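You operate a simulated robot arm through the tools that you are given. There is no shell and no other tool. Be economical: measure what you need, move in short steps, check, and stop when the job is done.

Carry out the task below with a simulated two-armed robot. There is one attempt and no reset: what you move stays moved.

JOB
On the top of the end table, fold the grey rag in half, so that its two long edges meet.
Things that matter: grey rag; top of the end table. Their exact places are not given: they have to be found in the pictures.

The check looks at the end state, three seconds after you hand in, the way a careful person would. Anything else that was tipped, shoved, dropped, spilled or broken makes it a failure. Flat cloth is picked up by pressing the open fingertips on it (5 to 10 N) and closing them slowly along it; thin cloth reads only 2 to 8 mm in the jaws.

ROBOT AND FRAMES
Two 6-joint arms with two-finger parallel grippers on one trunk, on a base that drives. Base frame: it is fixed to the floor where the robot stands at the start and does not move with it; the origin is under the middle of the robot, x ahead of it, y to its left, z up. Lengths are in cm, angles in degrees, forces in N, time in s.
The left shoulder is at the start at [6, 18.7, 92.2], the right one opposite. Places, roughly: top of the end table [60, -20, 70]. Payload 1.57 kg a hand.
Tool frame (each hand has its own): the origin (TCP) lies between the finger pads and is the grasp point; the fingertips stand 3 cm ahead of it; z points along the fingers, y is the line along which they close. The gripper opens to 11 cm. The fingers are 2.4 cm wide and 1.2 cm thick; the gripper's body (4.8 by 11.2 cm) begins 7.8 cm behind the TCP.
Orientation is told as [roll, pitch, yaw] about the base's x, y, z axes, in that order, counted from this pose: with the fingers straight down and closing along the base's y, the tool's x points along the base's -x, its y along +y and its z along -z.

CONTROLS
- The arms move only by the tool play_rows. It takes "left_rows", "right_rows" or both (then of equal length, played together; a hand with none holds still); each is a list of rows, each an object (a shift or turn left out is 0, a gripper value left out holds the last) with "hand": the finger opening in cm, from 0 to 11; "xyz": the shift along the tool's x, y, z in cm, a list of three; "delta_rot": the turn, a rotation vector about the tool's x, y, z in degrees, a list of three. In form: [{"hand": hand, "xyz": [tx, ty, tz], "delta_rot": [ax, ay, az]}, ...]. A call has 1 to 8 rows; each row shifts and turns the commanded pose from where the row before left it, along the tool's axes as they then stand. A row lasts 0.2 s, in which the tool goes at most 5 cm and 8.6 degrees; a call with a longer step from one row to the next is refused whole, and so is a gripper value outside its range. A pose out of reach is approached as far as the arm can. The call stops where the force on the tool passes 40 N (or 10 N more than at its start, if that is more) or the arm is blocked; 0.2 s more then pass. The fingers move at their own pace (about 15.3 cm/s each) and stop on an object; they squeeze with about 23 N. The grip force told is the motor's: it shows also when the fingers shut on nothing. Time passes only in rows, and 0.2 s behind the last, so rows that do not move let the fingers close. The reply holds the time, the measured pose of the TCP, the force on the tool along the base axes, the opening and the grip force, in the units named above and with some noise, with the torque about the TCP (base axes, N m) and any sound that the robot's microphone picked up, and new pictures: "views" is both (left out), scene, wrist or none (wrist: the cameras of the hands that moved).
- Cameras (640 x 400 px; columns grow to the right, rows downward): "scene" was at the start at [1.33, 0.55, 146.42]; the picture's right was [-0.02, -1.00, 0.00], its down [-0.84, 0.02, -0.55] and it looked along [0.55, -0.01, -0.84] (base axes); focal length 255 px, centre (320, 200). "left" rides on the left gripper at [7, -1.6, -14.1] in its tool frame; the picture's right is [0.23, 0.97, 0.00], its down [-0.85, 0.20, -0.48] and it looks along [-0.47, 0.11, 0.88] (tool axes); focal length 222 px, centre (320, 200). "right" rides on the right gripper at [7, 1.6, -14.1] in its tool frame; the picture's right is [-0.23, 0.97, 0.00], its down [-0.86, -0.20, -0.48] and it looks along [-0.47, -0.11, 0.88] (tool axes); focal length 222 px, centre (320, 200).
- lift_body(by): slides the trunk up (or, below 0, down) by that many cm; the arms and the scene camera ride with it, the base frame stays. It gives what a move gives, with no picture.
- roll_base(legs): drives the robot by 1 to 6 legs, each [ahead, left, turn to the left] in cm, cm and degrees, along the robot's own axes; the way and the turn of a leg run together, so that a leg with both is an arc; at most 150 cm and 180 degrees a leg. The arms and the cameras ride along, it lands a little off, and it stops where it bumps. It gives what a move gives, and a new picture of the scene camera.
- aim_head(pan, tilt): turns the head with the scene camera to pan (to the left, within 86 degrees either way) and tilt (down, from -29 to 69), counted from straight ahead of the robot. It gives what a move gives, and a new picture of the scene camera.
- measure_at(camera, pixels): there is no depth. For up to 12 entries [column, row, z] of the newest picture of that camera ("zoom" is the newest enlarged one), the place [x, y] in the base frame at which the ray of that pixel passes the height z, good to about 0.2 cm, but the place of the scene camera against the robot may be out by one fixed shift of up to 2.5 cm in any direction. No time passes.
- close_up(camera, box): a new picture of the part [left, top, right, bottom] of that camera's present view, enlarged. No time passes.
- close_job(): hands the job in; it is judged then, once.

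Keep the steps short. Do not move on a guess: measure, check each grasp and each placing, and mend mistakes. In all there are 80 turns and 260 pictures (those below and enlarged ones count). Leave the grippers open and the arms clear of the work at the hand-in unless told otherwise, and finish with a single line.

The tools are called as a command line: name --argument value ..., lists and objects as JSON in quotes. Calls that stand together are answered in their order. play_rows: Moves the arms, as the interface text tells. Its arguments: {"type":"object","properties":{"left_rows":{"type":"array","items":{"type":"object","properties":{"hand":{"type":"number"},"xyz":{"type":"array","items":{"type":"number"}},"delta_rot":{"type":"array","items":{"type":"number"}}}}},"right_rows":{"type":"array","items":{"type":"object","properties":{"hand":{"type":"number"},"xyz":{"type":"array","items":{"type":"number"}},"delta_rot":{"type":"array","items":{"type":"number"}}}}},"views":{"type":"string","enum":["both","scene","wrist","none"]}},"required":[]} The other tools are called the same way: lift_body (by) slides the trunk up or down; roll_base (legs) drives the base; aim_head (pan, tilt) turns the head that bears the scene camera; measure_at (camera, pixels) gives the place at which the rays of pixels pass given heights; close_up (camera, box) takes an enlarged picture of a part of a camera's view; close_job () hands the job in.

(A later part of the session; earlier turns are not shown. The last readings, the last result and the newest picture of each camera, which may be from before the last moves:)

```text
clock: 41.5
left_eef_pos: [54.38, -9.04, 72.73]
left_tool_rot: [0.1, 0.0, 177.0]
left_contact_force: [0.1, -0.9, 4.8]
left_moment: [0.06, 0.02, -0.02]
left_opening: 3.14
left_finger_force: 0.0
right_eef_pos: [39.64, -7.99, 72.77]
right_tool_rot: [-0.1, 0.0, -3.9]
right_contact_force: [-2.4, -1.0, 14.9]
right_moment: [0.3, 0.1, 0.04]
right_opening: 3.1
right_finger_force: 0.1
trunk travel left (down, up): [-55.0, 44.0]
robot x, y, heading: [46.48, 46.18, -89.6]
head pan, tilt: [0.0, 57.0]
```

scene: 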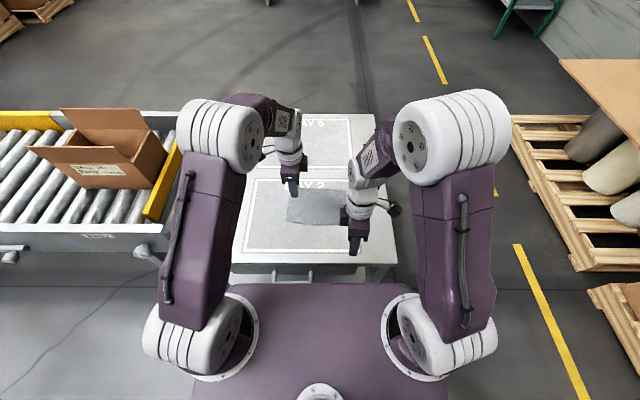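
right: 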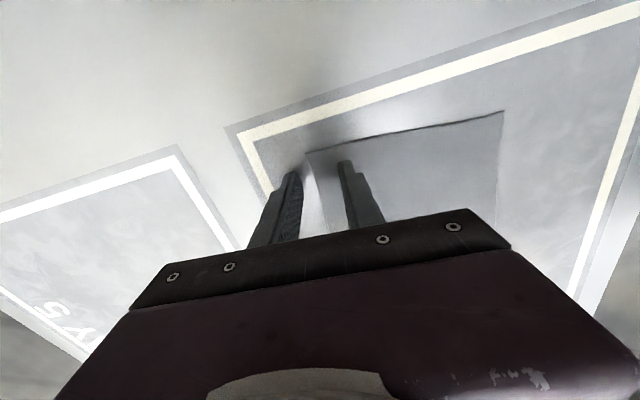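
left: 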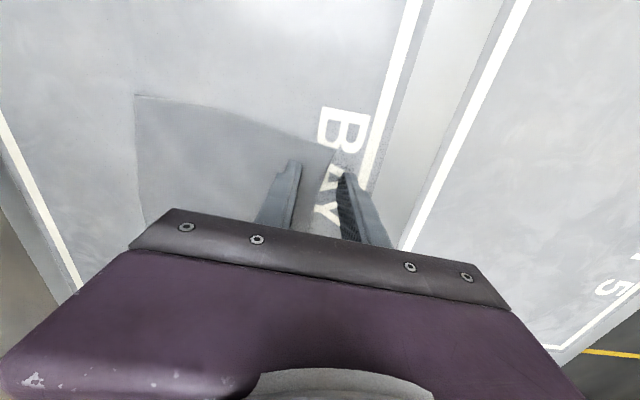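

Contact: left about 5 N, right about 15 N. I'll relieve the right slightly, add a little on the left, and close both slowly.

play_rows --left_rows '[{"xyz": [0, 0, 0.03], "hand": 2.8}, {"hand": 2.4}, {"hand": 2.0}, {"hand": 1.6}, {"hand": 1.2}, {"hand": 0.8}, {"hand": 0.4}, {"hand": 0}]' --right_rows '[{"xyz": [0, 0, -0.05], "hand": 2.8}, {"hand": 2.4}, {"hand": 2.0}, {"hand": 1.6}, {"hand": 1.2}, {"hand": 0.8}, {"hand": 0.4}, {"hand": 0}]' --views "wrist"

close_up --camera "right" --box '[240, 90, 480, 240]'

close_up --camera "left" --box '[180, 80, 420, 230]'

```text
clock: 43.3
left_eef_pos: [54.42, -9.1, 72.82]
left_tool_rot: [0.2, 0.0, 176.9]
left_contact_force: [-1.5, 0.9, 14.4]
left_moment: [0.08, 0.03, 0.05]
left_opening: 0.26
left_finger_force: 23.0
right_eef_pos: [39.64, -8.06, 72.72]
right_tool_rot: [0.0, 0.2, -3.9]
right_contact_force: [1.3, 1.2, 7.1]
right_moment: [0.1, -0.02, 0.03]
right_opening: 0.24
right_finger_force: 22.8
trunk travel left (down, up): [-55.0, 44.0]
robot x, y, heading: [46.36, 46.19, -89.3]
head pan, tilt: [0.0, 57.0]
```

right: 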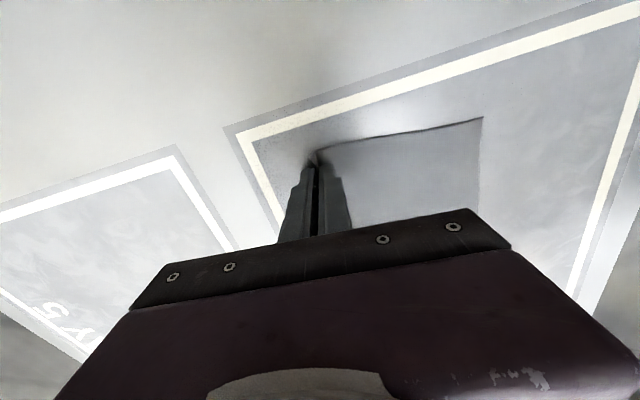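
left: 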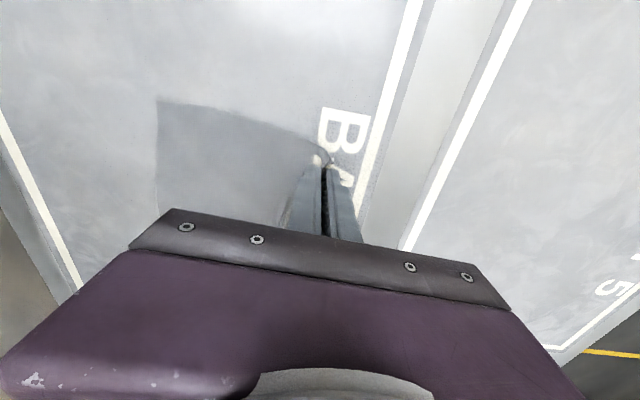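

```text
2.67 times, centred on (360, 165) of right
```

zoom: 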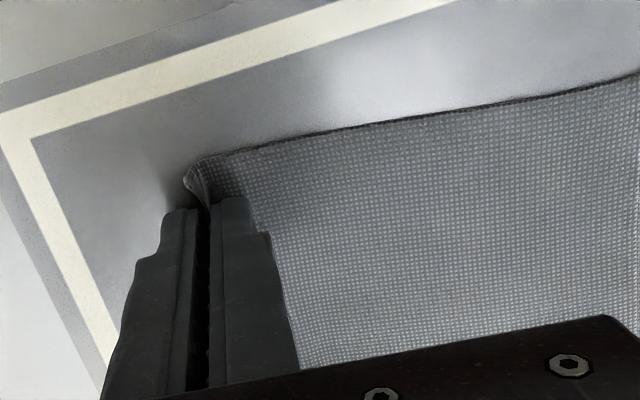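

```text
2.67 times, centred on (300, 155) of left
```

zoom: 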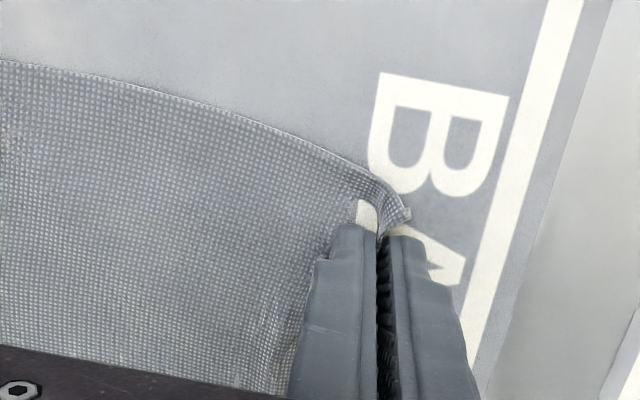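

Both grips read about 2.5 mm with the edge pinched. Lifting 3 cm to check.

play_rows --left_rows '[{"xyz": [0, -0.2, -1]}, {"xyz": [0, -0.4, -1]}, {"xyz": [0, -0.4, -1]}, {}]' --right_rows '[{"xyz": [0, 0.2, -1]}, {"xyz": [0, 0.4, -1]}, {"xyz": [0, 0.4, -1]}, {}]' --views "both"

close_up --camera "right" --box '[240, 90, 560, 290]'

close_up --camera "left" --box '[100, 80, 420, 280]'

close_up --camera "scene" --box '[240, 140, 400, 240]'

```text
clock: 44.3
left_eef_pos: [54.59, -8.09, 75.65]
left_tool_rot: [-0.1, 0.0, 177.0]
left_contact_force: [-1.2, -0.3, 0.3]
left_moment: [0.02, 0.02, 0.0]
left_opening: 0.26
left_finger_force: 22.6
right_eef_pos: [39.75, -7.19, 75.72]
right_tool_rot: [0.2, 0.2, -3.9]
right_contact_force: [0.9, -0.8, 0.2]
right_moment: [0.02, -0.02, -0.05]
right_opening: 0.24
right_finger_force: 22.6
trunk travel left (down, up): [-55.0, 44.0]
robot x, y, heading: [46.58, 46.23, -89.6]
head pan, tilt: [0.0, 57.0]
```

scene: 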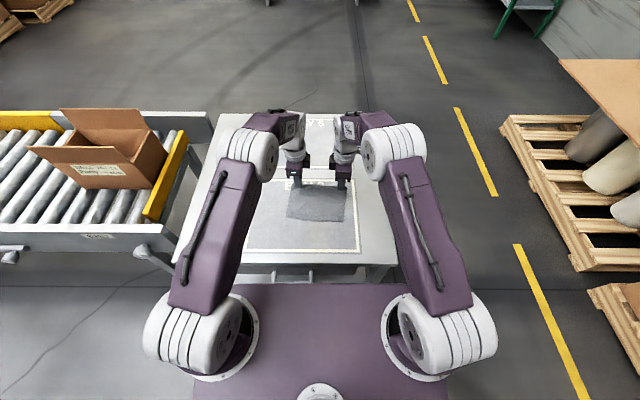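
right: 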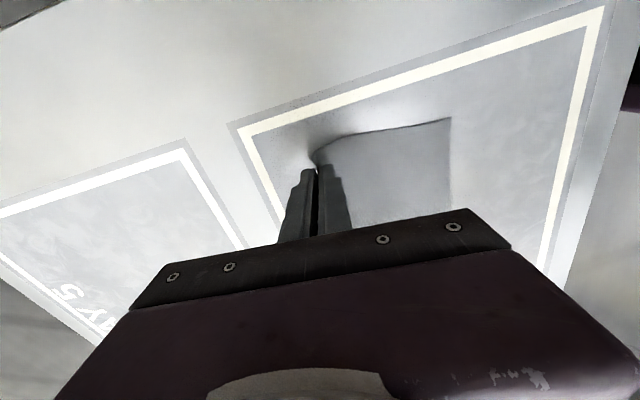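
left: 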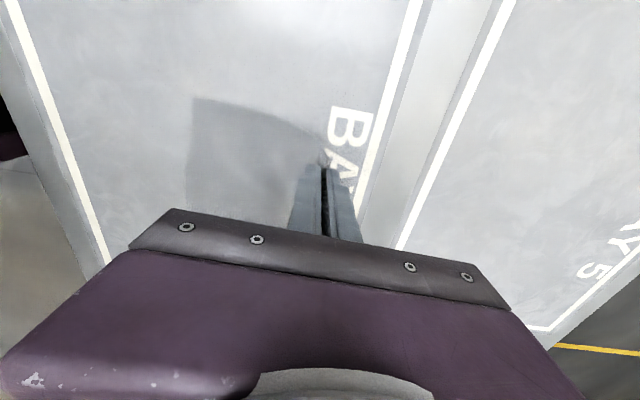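

```text
2.00 times, centred on (400, 190) of right
```

zoom: 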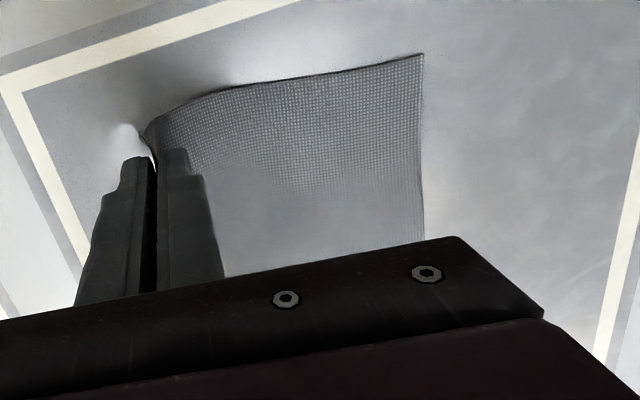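

```text
2.00 times, centred on (260, 180) of left
```

zoom: 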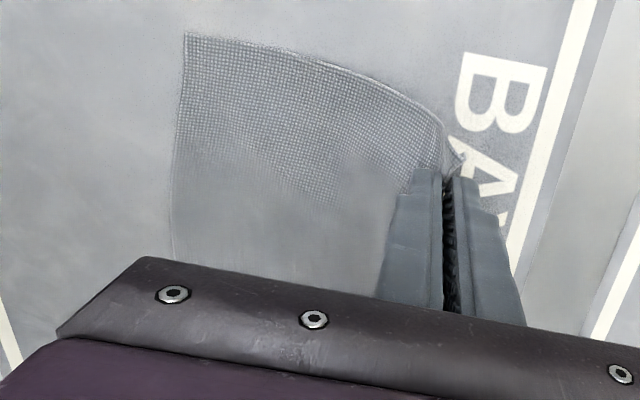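

```text
4.00 times, centred on (320, 190) of scene
```

zoom: 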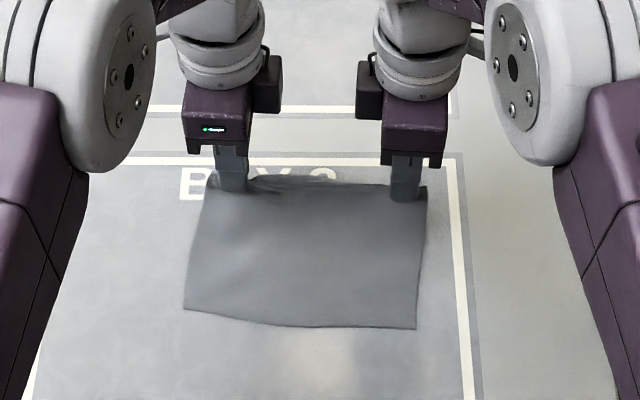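

Both corners are held. Measuring where the near edge is now.

measure_at --camera "right" --pixels '[[451, 117, 70], [452, 200, 70]]'

measure_at --camera "left" --pixels '[[193, 97, 70], [186, 200, 70]]'

```text
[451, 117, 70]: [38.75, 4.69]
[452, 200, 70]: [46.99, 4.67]
```

```text
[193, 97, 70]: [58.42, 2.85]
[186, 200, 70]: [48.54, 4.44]
```

The near edge now runs from D(38.8,4.7) through (48,4.5) to C(58.4,2.9). I'll carry the held edge up and over in an arc, tilting the fingertips away from the robot as it goes. First half now.

play_rows --right_rows '[{"xyz": [0, 1.72, -1.18], "delta_rot": [7, 0, 0]}, {"xyz": [0, 1.745, -1.05], "delta_rot": [7, 0, 0]}, {"xyz": [0, 1.8, -0.85], "delta_rot": [7, 0, 0]}, {"xyz": [0, 1.91, -0.68], "delta_rot": [7, 0, 0]}, {}]' --left_rows '[{"xyz": [0, -1.72, -1.18], "delta_rot": [-7, 0, 0]}, {"xyz": [0, -1.745, -1.05], "delta_rot": [-7, 0, 0]}, {"xyz": [0, -1.8, -0.85], "delta_rot": [-7, 0, 0]}, {"xyz": [0, -1.91, -0.68], "delta_rot": [-7, 0, 0]}, {}]' --views "both"

close_up --camera "scene" --box '[240, 140, 400, 240]'

```text
clock: 45.5
left_eef_pos: [55.57, -1.91, 77.74]
left_tool_rot: [22.3, 1.9, 177.7]
left_contact_force: [-30.6, -0.3, 0.1]
left_moment: [-0.01, 0.83, -0.28]
left_opening: 0.28
left_finger_force: 22.8
left hand out of reach, approached as far as the arm can: row 4
right_eef_pos: [39.19, -1.61, 78.03]
right_tool_rot: [-23.0, 2.0, -4.7]
right_contact_force: [30.2, -0.8, -0.8]
right_moment: [0.0, -0.82, 0.37]
right_opening: 0.23
right_finger_force: 23.4
right hand out of reach, approached as far as the arm can: row 3, 4
trunk travel left (down, up): [-55.0, 44.0]
robot x, y, heading: [46.78, 46.46, -89.9]
head pan, tilt: [0.0, 57.0]
```

scene: 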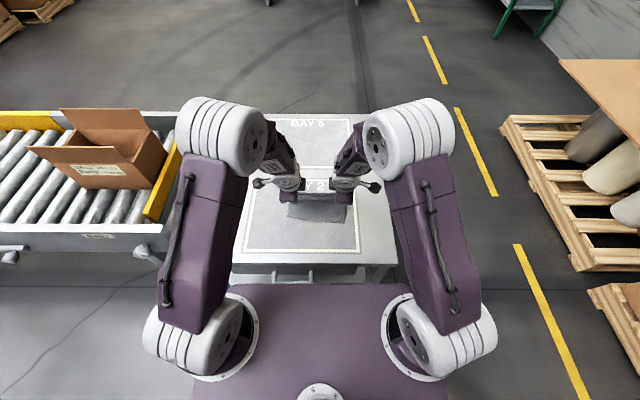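
right: 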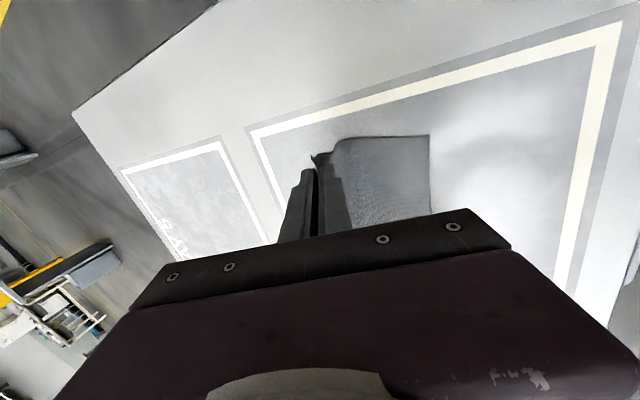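
left: 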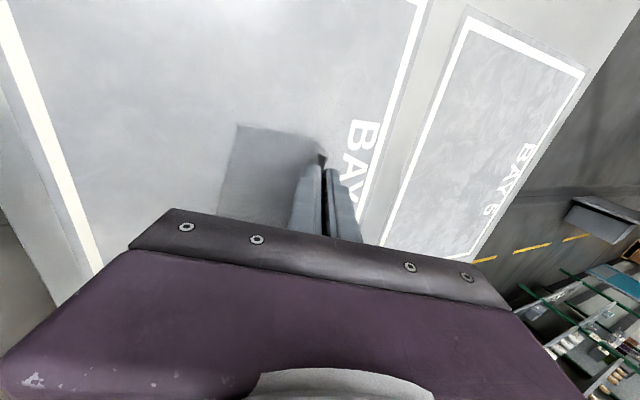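

```text
4.00 times, centred on (320, 190) of scene
```

zoom: 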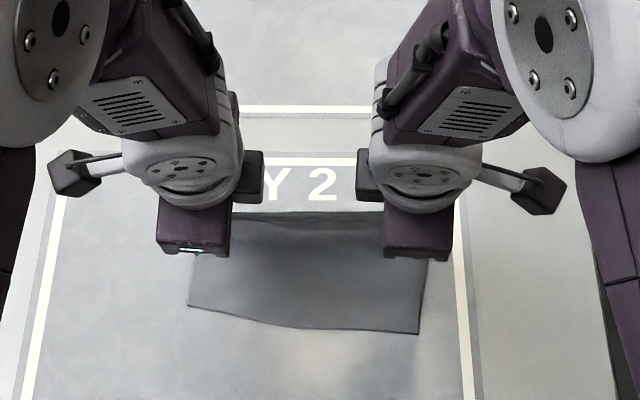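

The tilt stops at about 22° and the hands have spread, putting 30 N of pull on the cloth. I'll bring them together to relieve it, with no more tilt.

play_rows --right_rows '[{"xyz": [-0.4, 0, 0]}, {"xyz": [-0.4, 0, 0]}, {}]' --left_rows '[{"xyz": [-0.3, 0, 0]}, {"xyz": [-0.3, 0, 0]}, {}]' --views "wrist"

close_up --camera "right" --box '[240, 90, 480, 240]'

close_up --camera "left" --box '[180, 80, 420, 230]'

```text
clock: 46.3
left_eef_pos: [55.36, -2.0, 77.69]
left_tool_rot: [22.2, 2.3, 178.0]
left_contact_force: [-5.9, 0.5, 0.7]
left_moment: [0.01, 0.13, -0.01]
left_opening: 0.26
left_finger_force: 22.8
right_eef_pos: [39.73, -1.65, 77.92]
right_tool_rot: [-22.8, 2.5, -5.1]
right_contact_force: [5.0, 0.7, -0.7]
right_moment: [0.02, -0.19, 0.03]
right_opening: 0.23
right_finger_force: 22.8
trunk travel left (down, up): [-55.0, 44.0]
robot x, y, heading: [46.63, 46.11, -89.4]
head pan, tilt: [0.0, 57.0]
```

right: 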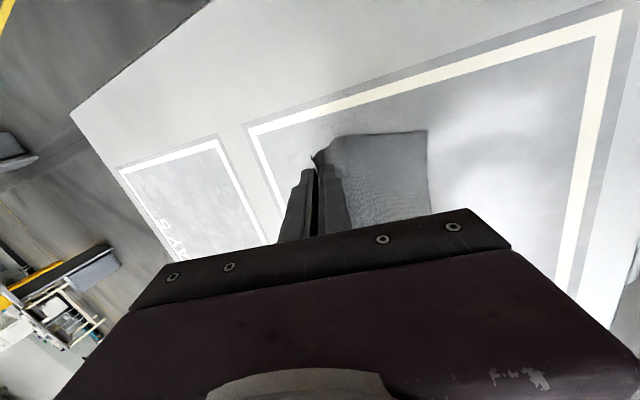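
left: 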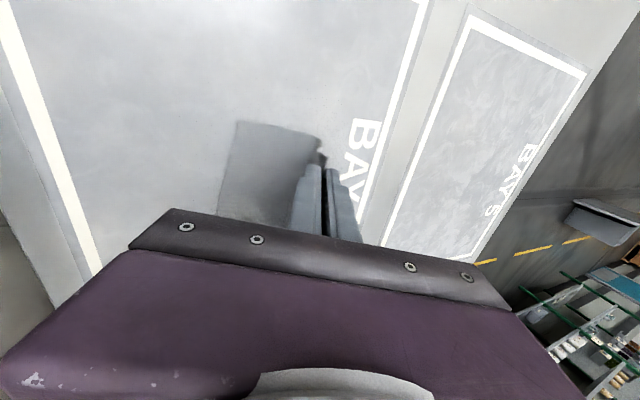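

```text
2.67 times, centred on (360, 165) of right
```

zoom: 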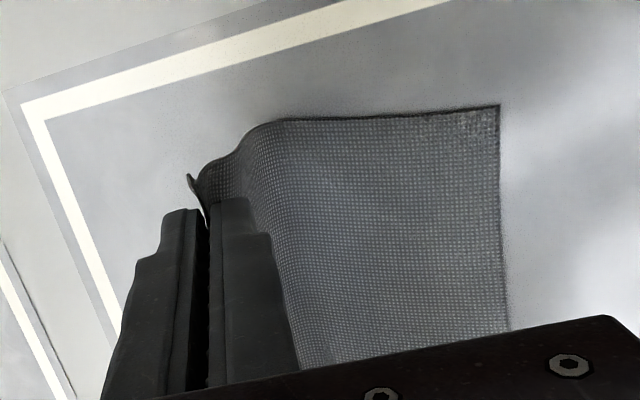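

```text
2.67 times, centred on (300, 155) of left
```

zoom: 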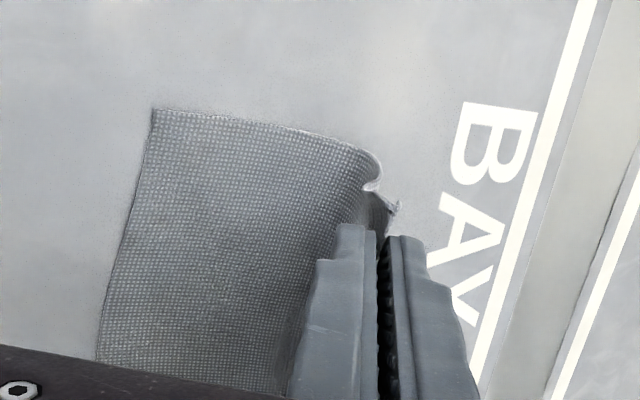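

Tension relieved and the cloth still held. Test: move 2 cm further toward the near edge with a little more tilt.

play_rows --right_rows '[{"xyz": [-0.2, 0.9, -0.4]}, {"xyz": [0, 0.9, -0.4]}, {"xyz": [0, 0, 0], "delta_rot": [4, 0, 0]}, {}]' --left_rows '[{"xyz": [-0.2, -0.9, -0.4]}, {"xyz": [0, -0.9, -0.4]}, {"xyz": [0, 0, 0], "delta_rot": [-4, 0, 0]}, {}]' --views "none"

```text
clock: 47.3
left_eef_pos: [55.47, 0.08, 77.83]
left_tool_rot: [23.4, 3.0, 178.1]
left_contact_force: [-4.0, 0.6, 0.9]
left_moment: [0.0, 0.08, -0.04]
left_opening: 0.25
left_finger_force: 22.6
left hand out of reach, approached as far as the arm can: row 3
right_eef_pos: [40.03, 0.36, 77.99]
right_tool_rot: [-24.8, 2.8, -5.2]
right_contact_force: [4.8, -0.4, 0.1]
right_moment: [0.0, -0.11, 0.02]
right_opening: 0.23
right_finger_force: 22.7
trunk travel left (down, up): [-55.0, 44.0]
robot x, y, heading: [46.41, 46.2, -89.7]
head pan, tilt: [0.0, 57.0]
```

Translation is fine, and the tilt holds at about 24°, which is enough for the edge to fall toward the near edge on release. I'll look at where the near edge is now.

close_up --camera "right" --box '[240, 90, 480, 240]'

measure_at --camera "zoom" --pixels '[[500, 105, 70], [508, 300, 70]]'

close_up --camera "left" --box '[180, 80, 420, 230]'

```text
2.67 times, centred on (360, 165) of right
```

zoom: 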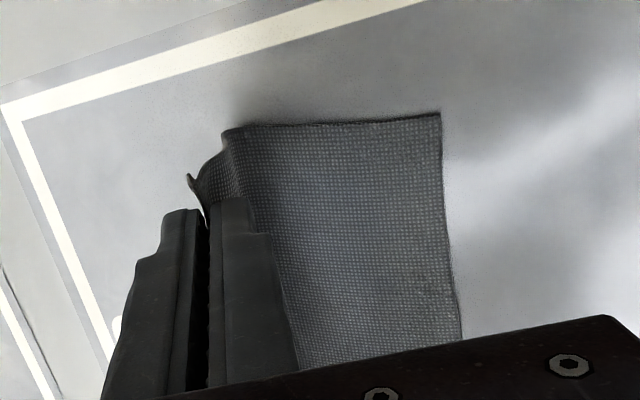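

```text
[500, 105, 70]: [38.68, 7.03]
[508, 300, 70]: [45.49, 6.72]
```

```text
2.67 times, centred on (300, 155) of left
```

zoom: 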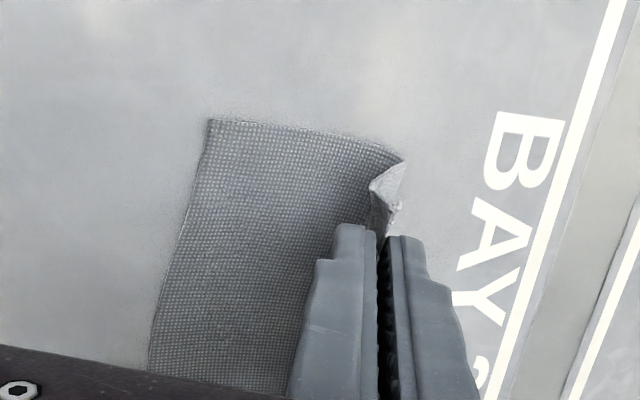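

measure_at --camera "right" --pixels '[[405.4, 132.4, 70], [412.5, 210, 70], [325, 139, 70]]'

measure_at --camera "left" --pixels '[[258, 124.6, 70], [236.2, 217, 70], [331, 140, 70]]'

```text
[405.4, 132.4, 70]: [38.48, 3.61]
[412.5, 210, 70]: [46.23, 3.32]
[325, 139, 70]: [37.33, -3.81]
```

```text
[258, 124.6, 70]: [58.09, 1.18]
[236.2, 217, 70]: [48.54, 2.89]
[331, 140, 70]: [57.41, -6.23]
```

Near edge now: D(38.5,3.6) – (47,3.1) – C(58.1,1.2), with the fold line 7.4 cm behind it, so the half line is right. Next I'll bring the tips over and down three quarters of the way to the target.

play_rows --right_rows '[{"xyz": [-0.155, 1.08, 0.685]}, {"xyz": [-0.155, 1.08, 0.685]}, {"xyz": [-0.155, 1.08, 0.685]}, {}]' --left_rows '[{"xyz": [0.025, -0.61, 0.85]}, {"xyz": [0.025, -0.61, 0.85]}, {"xyz": [0.025, -0.61, 0.85]}, {}]' --views "both"

close_up --camera "right" --box '[240, 90, 480, 240]'

close_up --camera "left" --box '[180, 80, 420, 230]'

close_up --camera "scene" --box '[240, 150, 400, 250]'

```text
clock: 48.3
left_eef_pos: [55.71, 1.04, 74.72]
left_tool_rot: [23.5, 2.8, 178.2]
left_contact_force: [-0.3, -0.7, -0.9]
left_moment: [0.03, 0.01, 0.01]
left_opening: 0.28
left_finger_force: 22.9
right_eef_pos: [40.76, 2.42, 74.59]
right_tool_rot: [-26.9, 2.4, -5.1]
right_contact_force: [0.4, -0.5, -0.7]
right_moment: [0.0, -0.06, 0.02]
right_opening: 0.24
right_finger_force: 23.0
trunk travel left (down, up): [-55.0, 44.0]
robot x, y, heading: [47.06, 46.59, -89.6]
head pan, tilt: [0.0, 57.0]
```

scene: 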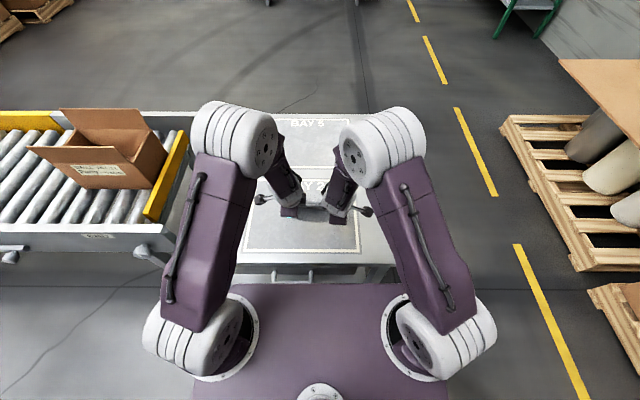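
right: 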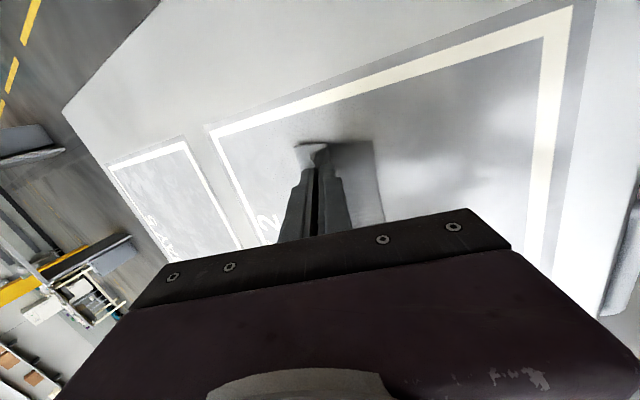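
left: 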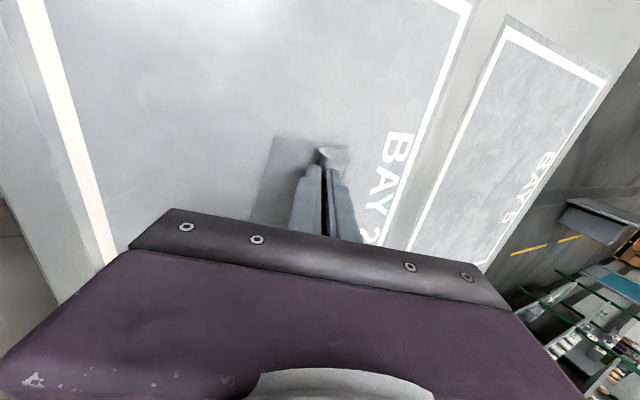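

```text
2.67 times, centred on (360, 165) of right
```

zoom: 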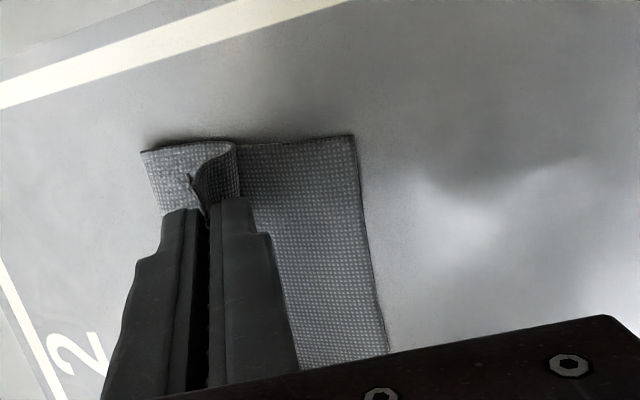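

```text
2.67 times, centred on (300, 155) of left
```

zoom: 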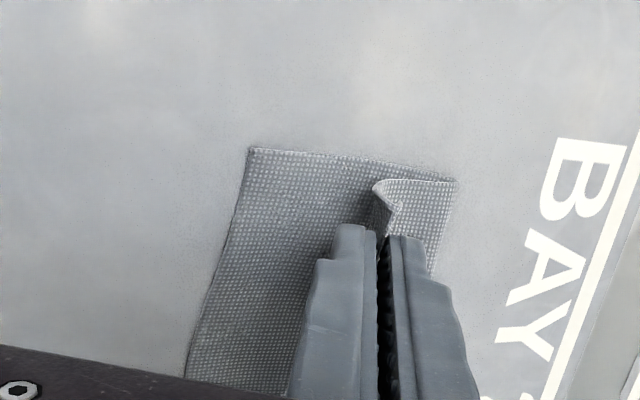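

```text
4.00 times, centred on (320, 200) of scene
```

zoom: 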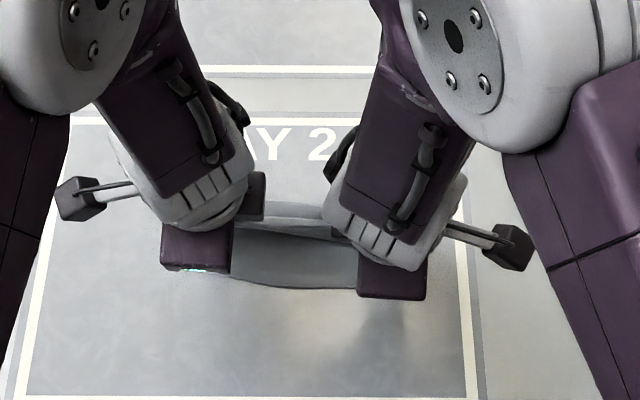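

The fold is forming well. Measuring the corners and the fold line again.

measure_at --camera "right" --pixels '[[372.7, 141, 70], [293.3, 147, 70.3], [385, 222, 70]]'

measure_at --camera "left" --pixels '[[273, 136.3, 70], [351, 147.5, 70.3], [249, 220, 70]]'

```text
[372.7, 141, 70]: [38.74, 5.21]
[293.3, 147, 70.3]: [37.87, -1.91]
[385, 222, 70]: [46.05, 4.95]
```

```text
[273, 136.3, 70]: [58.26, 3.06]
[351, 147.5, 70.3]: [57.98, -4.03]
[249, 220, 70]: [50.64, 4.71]
```

The cloth slid along a little; the fold is still 7.1 cm from the near edge, i.e. half. Tips must go another ~2 cm to lay the edge on the near edge (about 1.9 cm of cloth is inside the jaws).

play_rows --right_rows '[{"xyz": [0, 0.7, -0.25]}, {"xyz": [0, 0.7, -0.24]}, {"xyz": [0, 0.7, -0.24]}, {}]' --left_rows '[{"xyz": [0, -0.59, -0.15]}, {"xyz": [0, -0.59, -0.15]}, {"xyz": [0, -0.59, -0.14]}, {}]' --views "wrist"

close_up --camera "right" --box '[240, 90, 480, 240]'

close_up --camera "left" --box '[180, 80, 420, 230]'

```text
clock: 49.3
left_eef_pos: [55.67, 2.62, 74.45]
left_tool_rot: [23.4, 2.9, 178.1]
left_contact_force: [-0.4, 0.2, -0.5]
left_moment: [0.04, 0.0, 0.02]
left_opening: 0.25
left_finger_force: 23.0
right_eef_pos: [40.78, 4.44, 74.32]
right_tool_rot: [-26.9, 2.5, -5.0]
right_contact_force: [0.2, -0.8, -0.4]
right_moment: [0.03, 0.01, 0.01]
right_opening: 0.22
right_finger_force: 23.4
trunk travel left (down, up): [-55.0, 44.0]
robot x, y, heading: [46.62, 46.19, -89.6]
head pan, tilt: [0.0, 57.0]
```

right: 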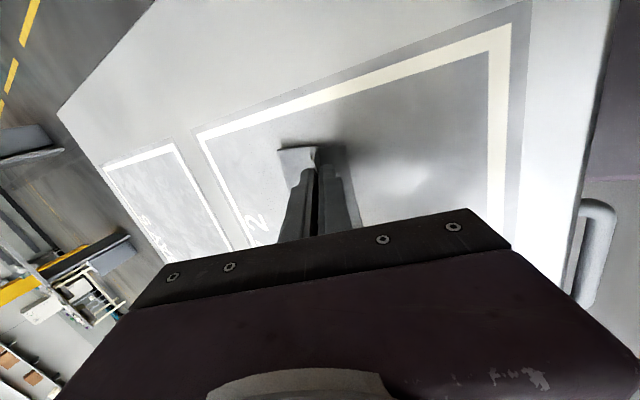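
left: 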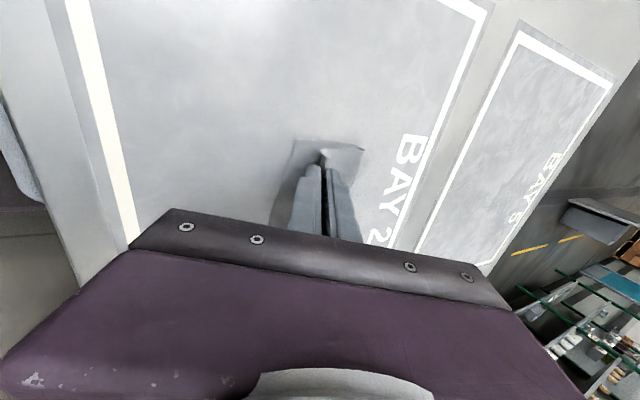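

```text
2.67 times, centred on (360, 165) of right
```

zoom: 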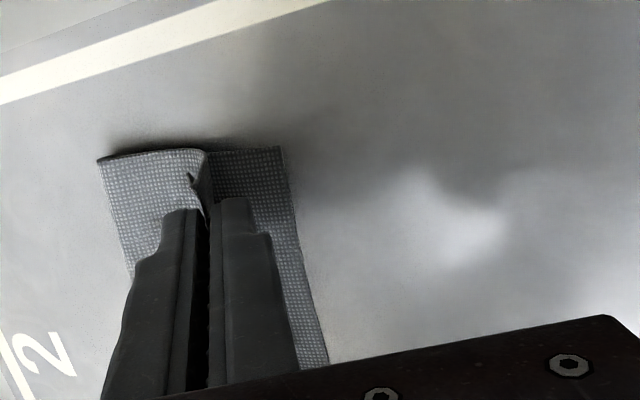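

```text
2.67 times, centred on (300, 155) of left
```

zoom: 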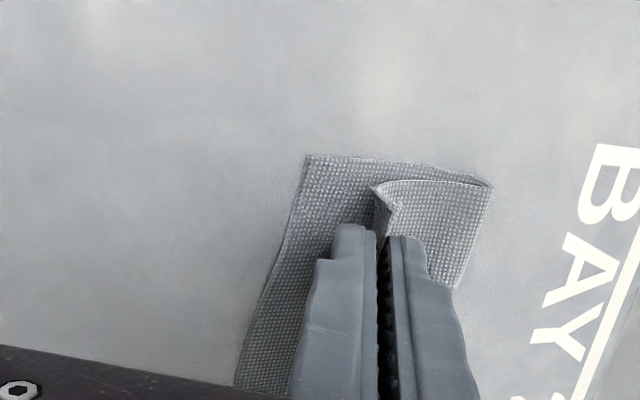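

measure_at --camera "right" --pixels '[[344.6, 145.1, 70], [276.8, 148.9, 70.3], [362, 225, 70]]'

measure_at --camera "left" --pixels '[[295.5, 138.9, 70], [364.5, 149.8, 70.3], [268, 224, 70]]'

```text
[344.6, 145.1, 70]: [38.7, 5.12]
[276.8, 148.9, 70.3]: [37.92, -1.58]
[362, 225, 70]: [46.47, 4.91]
```

```text
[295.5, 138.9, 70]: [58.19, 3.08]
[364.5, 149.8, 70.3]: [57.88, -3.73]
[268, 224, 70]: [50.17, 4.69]
```

The near edge stayed put. I'll go 0.2 cm further and lower the tips almost to the table, then check before releasing.

play_rows --right_rows '[{"xyz": [-0.1, 0.2, 0.2]}, {"xyz": [0, 0.22, 0.2]}, {}]' --left_rows '[{"xyz": [0, -0.2, 0.2]}, {"xyz": [0, -0.2, 0.22]}, {}]' --views "wrist"

close_up --camera "right" --box '[240, 90, 480, 240]'

close_up --camera "left" --box '[180, 80, 420, 230]'

```text
clock: 50.1
left_eef_pos: [55.83, 2.86, 73.93]
left_tool_rot: [23.2, 2.9, 178.1]
left_contact_force: [0.2, 0.0, -0.5]
left_moment: [0.0, -0.04, -0.04]
left_opening: 0.26
left_finger_force: 22.9
right_eef_pos: [40.92, 4.77, 73.77]
right_tool_rot: [-26.9, 2.4, -5.0]
right_contact_force: [-0.5, 0.5, 0.0]
right_moment: [0.03, -0.01, 0.0]
right_opening: 0.24
right_finger_force: 23.2
trunk travel left (down, up): [-55.0, 44.0]
robot x, y, heading: [46.96, 46.31, -89.3]
head pan, tilt: [0.0, 57.0]
```

right: 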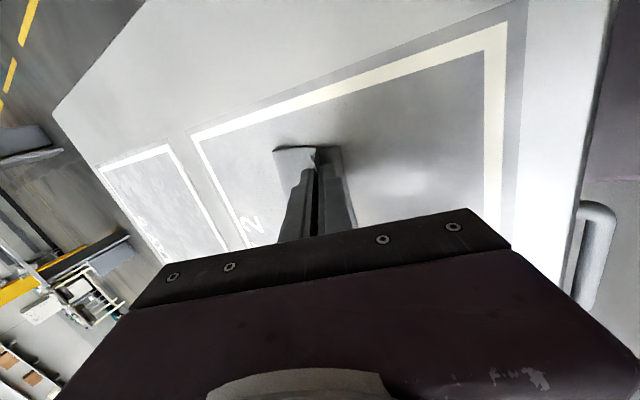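
left: 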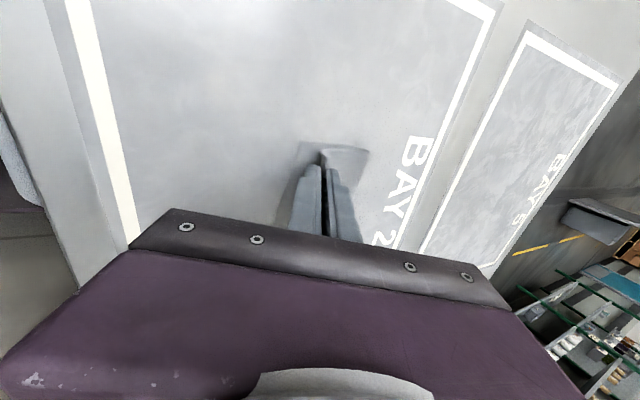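

```text
2.67 times, centred on (360, 165) of right
```

zoom: 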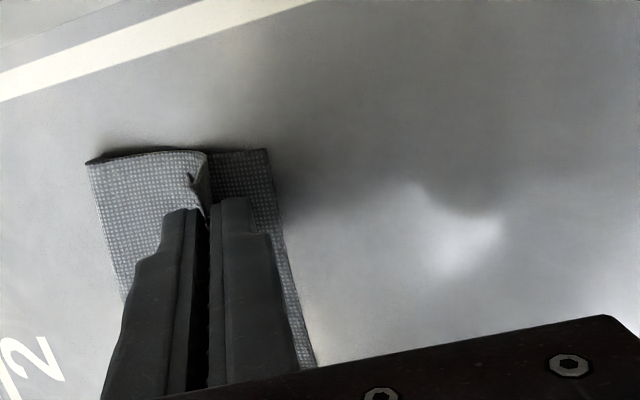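

```text
2.67 times, centred on (300, 155) of left
```

zoom: 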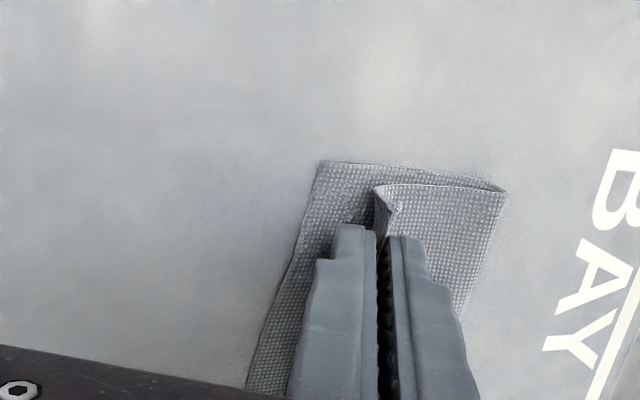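

The edge piece in the jaws should just reach the near edge (gaps of about 2.0–2.3 cm to fill). I'll shift the right 0.25 cm further, then open slightly and slowly.

play_rows --right_rows '[{"xyz": [0, 0.22, -0.11]}, {}, {"hand": 0.5}, {"hand": 0.8}, {"hand": 1.2}, {}]' --left_rows '[{"xyz": [0, -0.05, 0]}, {}, {"hand": 0.5}, {"hand": 0.8}, {"hand": 1.2}, {}]' --views "wrist"

close_up --camera "right" --box '[240, 90, 480, 240]'

close_up --camera "left" --box '[180, 80, 420, 230]'

```text
clock: 51.5
left_eef_pos: [55.76, 2.8, 73.83]
left_tool_rot: [23.5, 3.0, 178.1]
left_contact_force: [0.5, -0.2, -0.1]
left_moment: [-0.01, 0.02, 0.0]
left_opening: 1.18
left_finger_force: 0.1
right_eef_pos: [41.0, 4.95, 73.84]
right_tool_rot: [-26.9, 2.4, -5.0]
right_contact_force: [-0.3, -0.5, -0.2]
right_moment: [-0.01, 0.03, 0.01]
right_opening: 1.17
right_finger_force: 0.0
trunk travel left (down, up): [-55.0, 44.0]
robot x, y, heading: [46.84, 45.88, -89.8]
head pan, tilt: [0.0, 57.0]
```

right: 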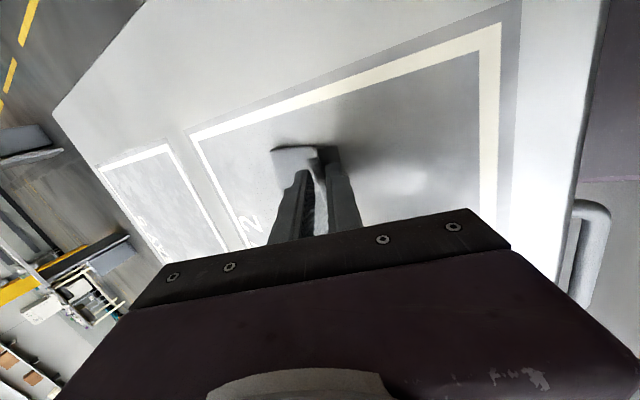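
left: 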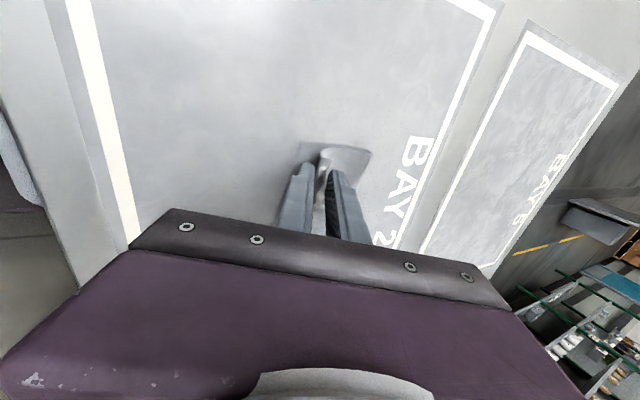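

```text
2.67 times, centred on (360, 165) of right
```

zoom: 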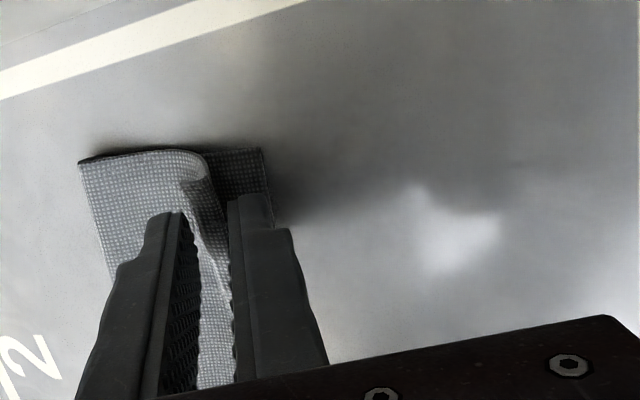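

```text
2.67 times, centred on (300, 155) of left
```

zoom: 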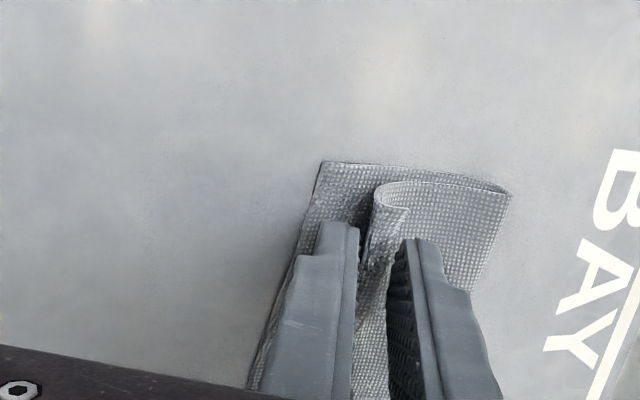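

Released; the lip stands upright rather than lying down. I'll raise 1 cm while opening wider, then look at how it falls.

play_rows --right_rows '[{"xyz": [0, -0.1, -0.4], "hand": 1.8}, {"xyz": [0, -0.1, -0.4], "hand": 2.4}, {"xyz": [0, -0.1, -0.4], "hand": 3}, {}, {}]' --left_rows '[{"xyz": [0, 0.1, -0.4], "hand": 1.8}, {"xyz": [0, 0.1, -0.4], "hand": 2.4}, {"xyz": [0, 0.1, -0.4], "hand": 3}, {}, {}]' --views "wrist"

close_up --camera "right" --box '[240, 90, 480, 240]'

close_up --camera "left" --box '[180, 80, 420, 230]'

close_up --camera "scene" --box '[260, 150, 380, 225]'

```text
clock: 52.7
left_eef_pos: [55.7, 3.0, 75.08]
left_tool_rot: [23.4, 2.9, 178.1]
left_contact_force: [-0.3, 0.2, 0.4]
left_moment: [0.01, 0.02, 0.0]
left_opening: 3.03
left_finger_force: 0.1
right_eef_pos: [41.05, 5.18, 75.04]
right_tool_rot: [-26.9, 2.3, -5.0]
right_contact_force: [-0.6, 0.0, 0.2]
right_moment: [0.0, -0.02, 0.03]
right_opening: 3.02
right_finger_force: 0.2
trunk travel left (down, up): [-55.0, 44.0]
robot x, y, heading: [46.44, 46.5, -89.4]
head pan, tilt: [0.0, 57.0]
```

right: 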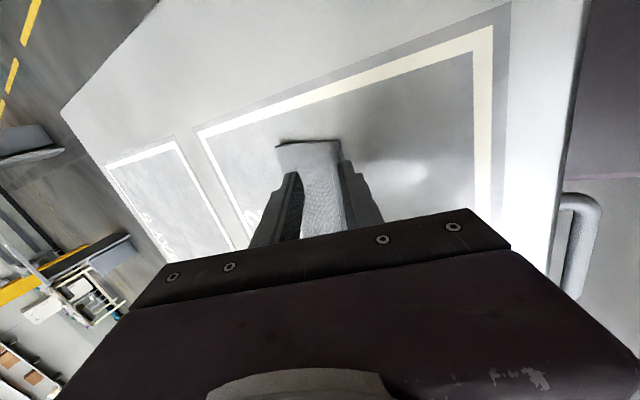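
left: 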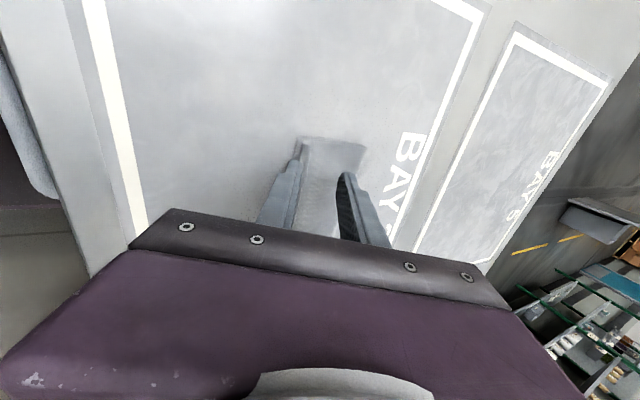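

```text
2.67 times, centred on (360, 165) of right
```

zoom: 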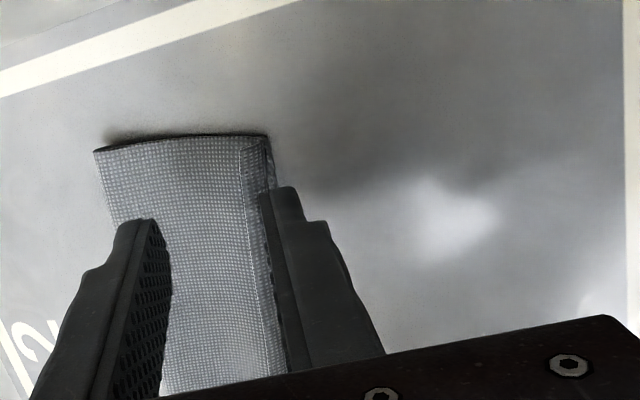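

```text
2.67 times, centred on (300, 155) of left
```

zoom: 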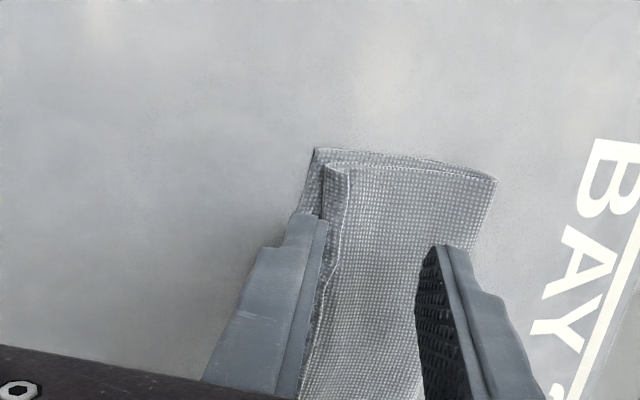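

```text
5.33 times, centred on (320, 188) of scene
```

zoom: 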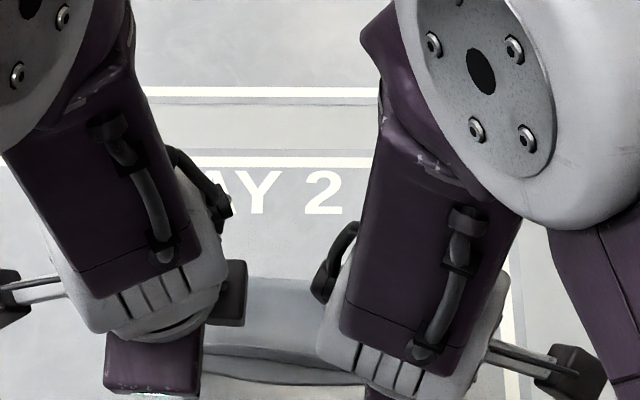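

The lip has come forward close to the near edge. I'll open further so the near fingers clear it, then raise both hands.

play_rows --right_rows '[{"xyz": [0, -0.2, -0.5], "hand": 4}, {"xyz": [0, -0.2, -0.5], "hand": 5}, {"xyz": [0, 0, -2]}, {"xyz": [0, 0, -4]}, {"xyz": [0, 0, -4]}, {}]' --left_rows '[{"xyz": [0, 0.2, -0.5], "hand": 4}, {"xyz": [0, 0.2, -0.5], "hand": 5}, {"xyz": [0, 0, -2]}, {"xyz": [0, 0, -4]}, {"xyz": [0, 0, -4]}, {}]' --views "both"

close_up --camera "right" --box '[240, 70, 480, 220]'

close_up --camera "left" --box '[180, 70, 420, 220]'

close_up --camera "scene" --box '[260, 150, 380, 225]'

```text
clock: 54.1
left_eef_pos: [55.13, 6.71, 85.45]
left_tool_rot: [23.3, 2.8, 178.1]
left_contact_force: [0.8, 0.3, -1.4]
left_moment: [0.01, 0.0, 0.0]
left_opening: 5.01
left_finger_force: 0.2
right_eef_pos: [42.07, 9.68, 85.16]
right_tool_rot: [-26.8, 2.5, -5.0]
right_contact_force: [0.2, -0.5, -0.3]
right_moment: [0.02, 0.0, -0.03]
right_opening: 5.0
right_finger_force: 0.0
trunk travel left (down, up): [-55.0, 44.0]
robot x, y, heading: [46.7, 46.48, -89.4]
head pan, tilt: [0.0, 57.0]
```

scene: 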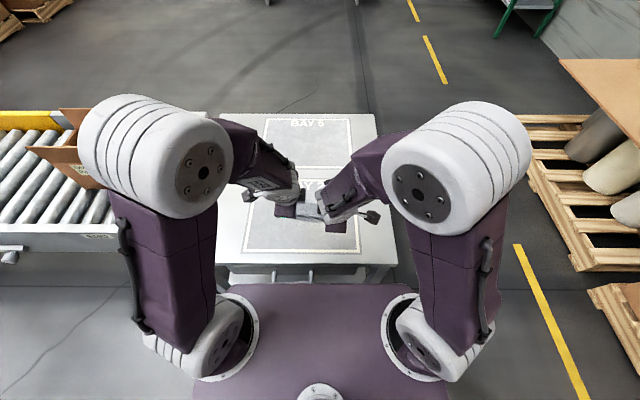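
right: 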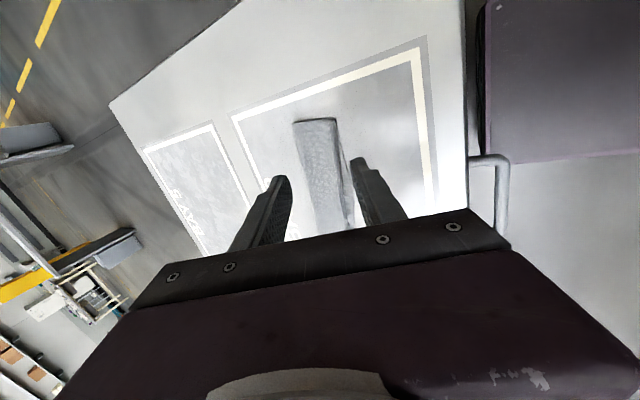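
left: 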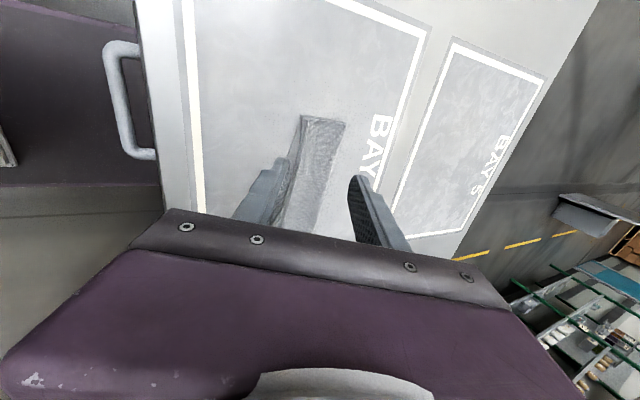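

```text
2.67 times, centred on (360, 145) of right
```

zoom: 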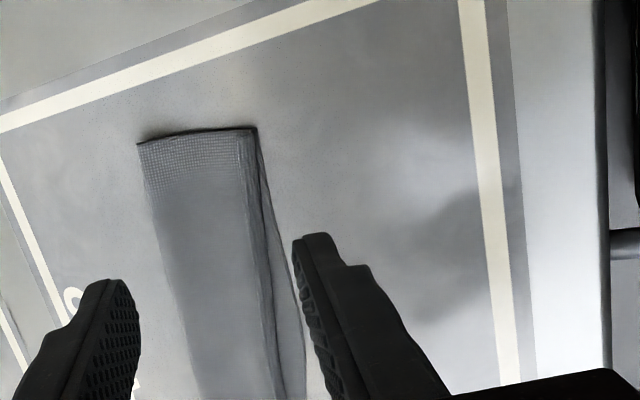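

```text
2.67 times, centred on (300, 145) of left
```

zoom: 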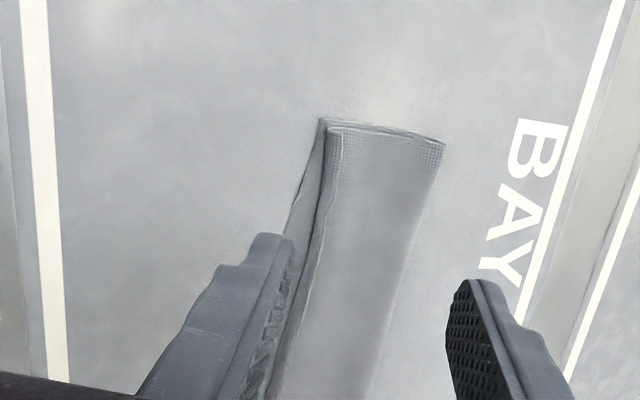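

```text
5.33 times, centred on (320, 188) of scene
```

zoom: 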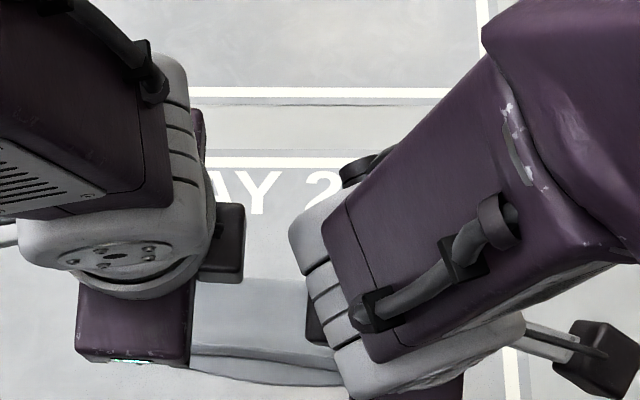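

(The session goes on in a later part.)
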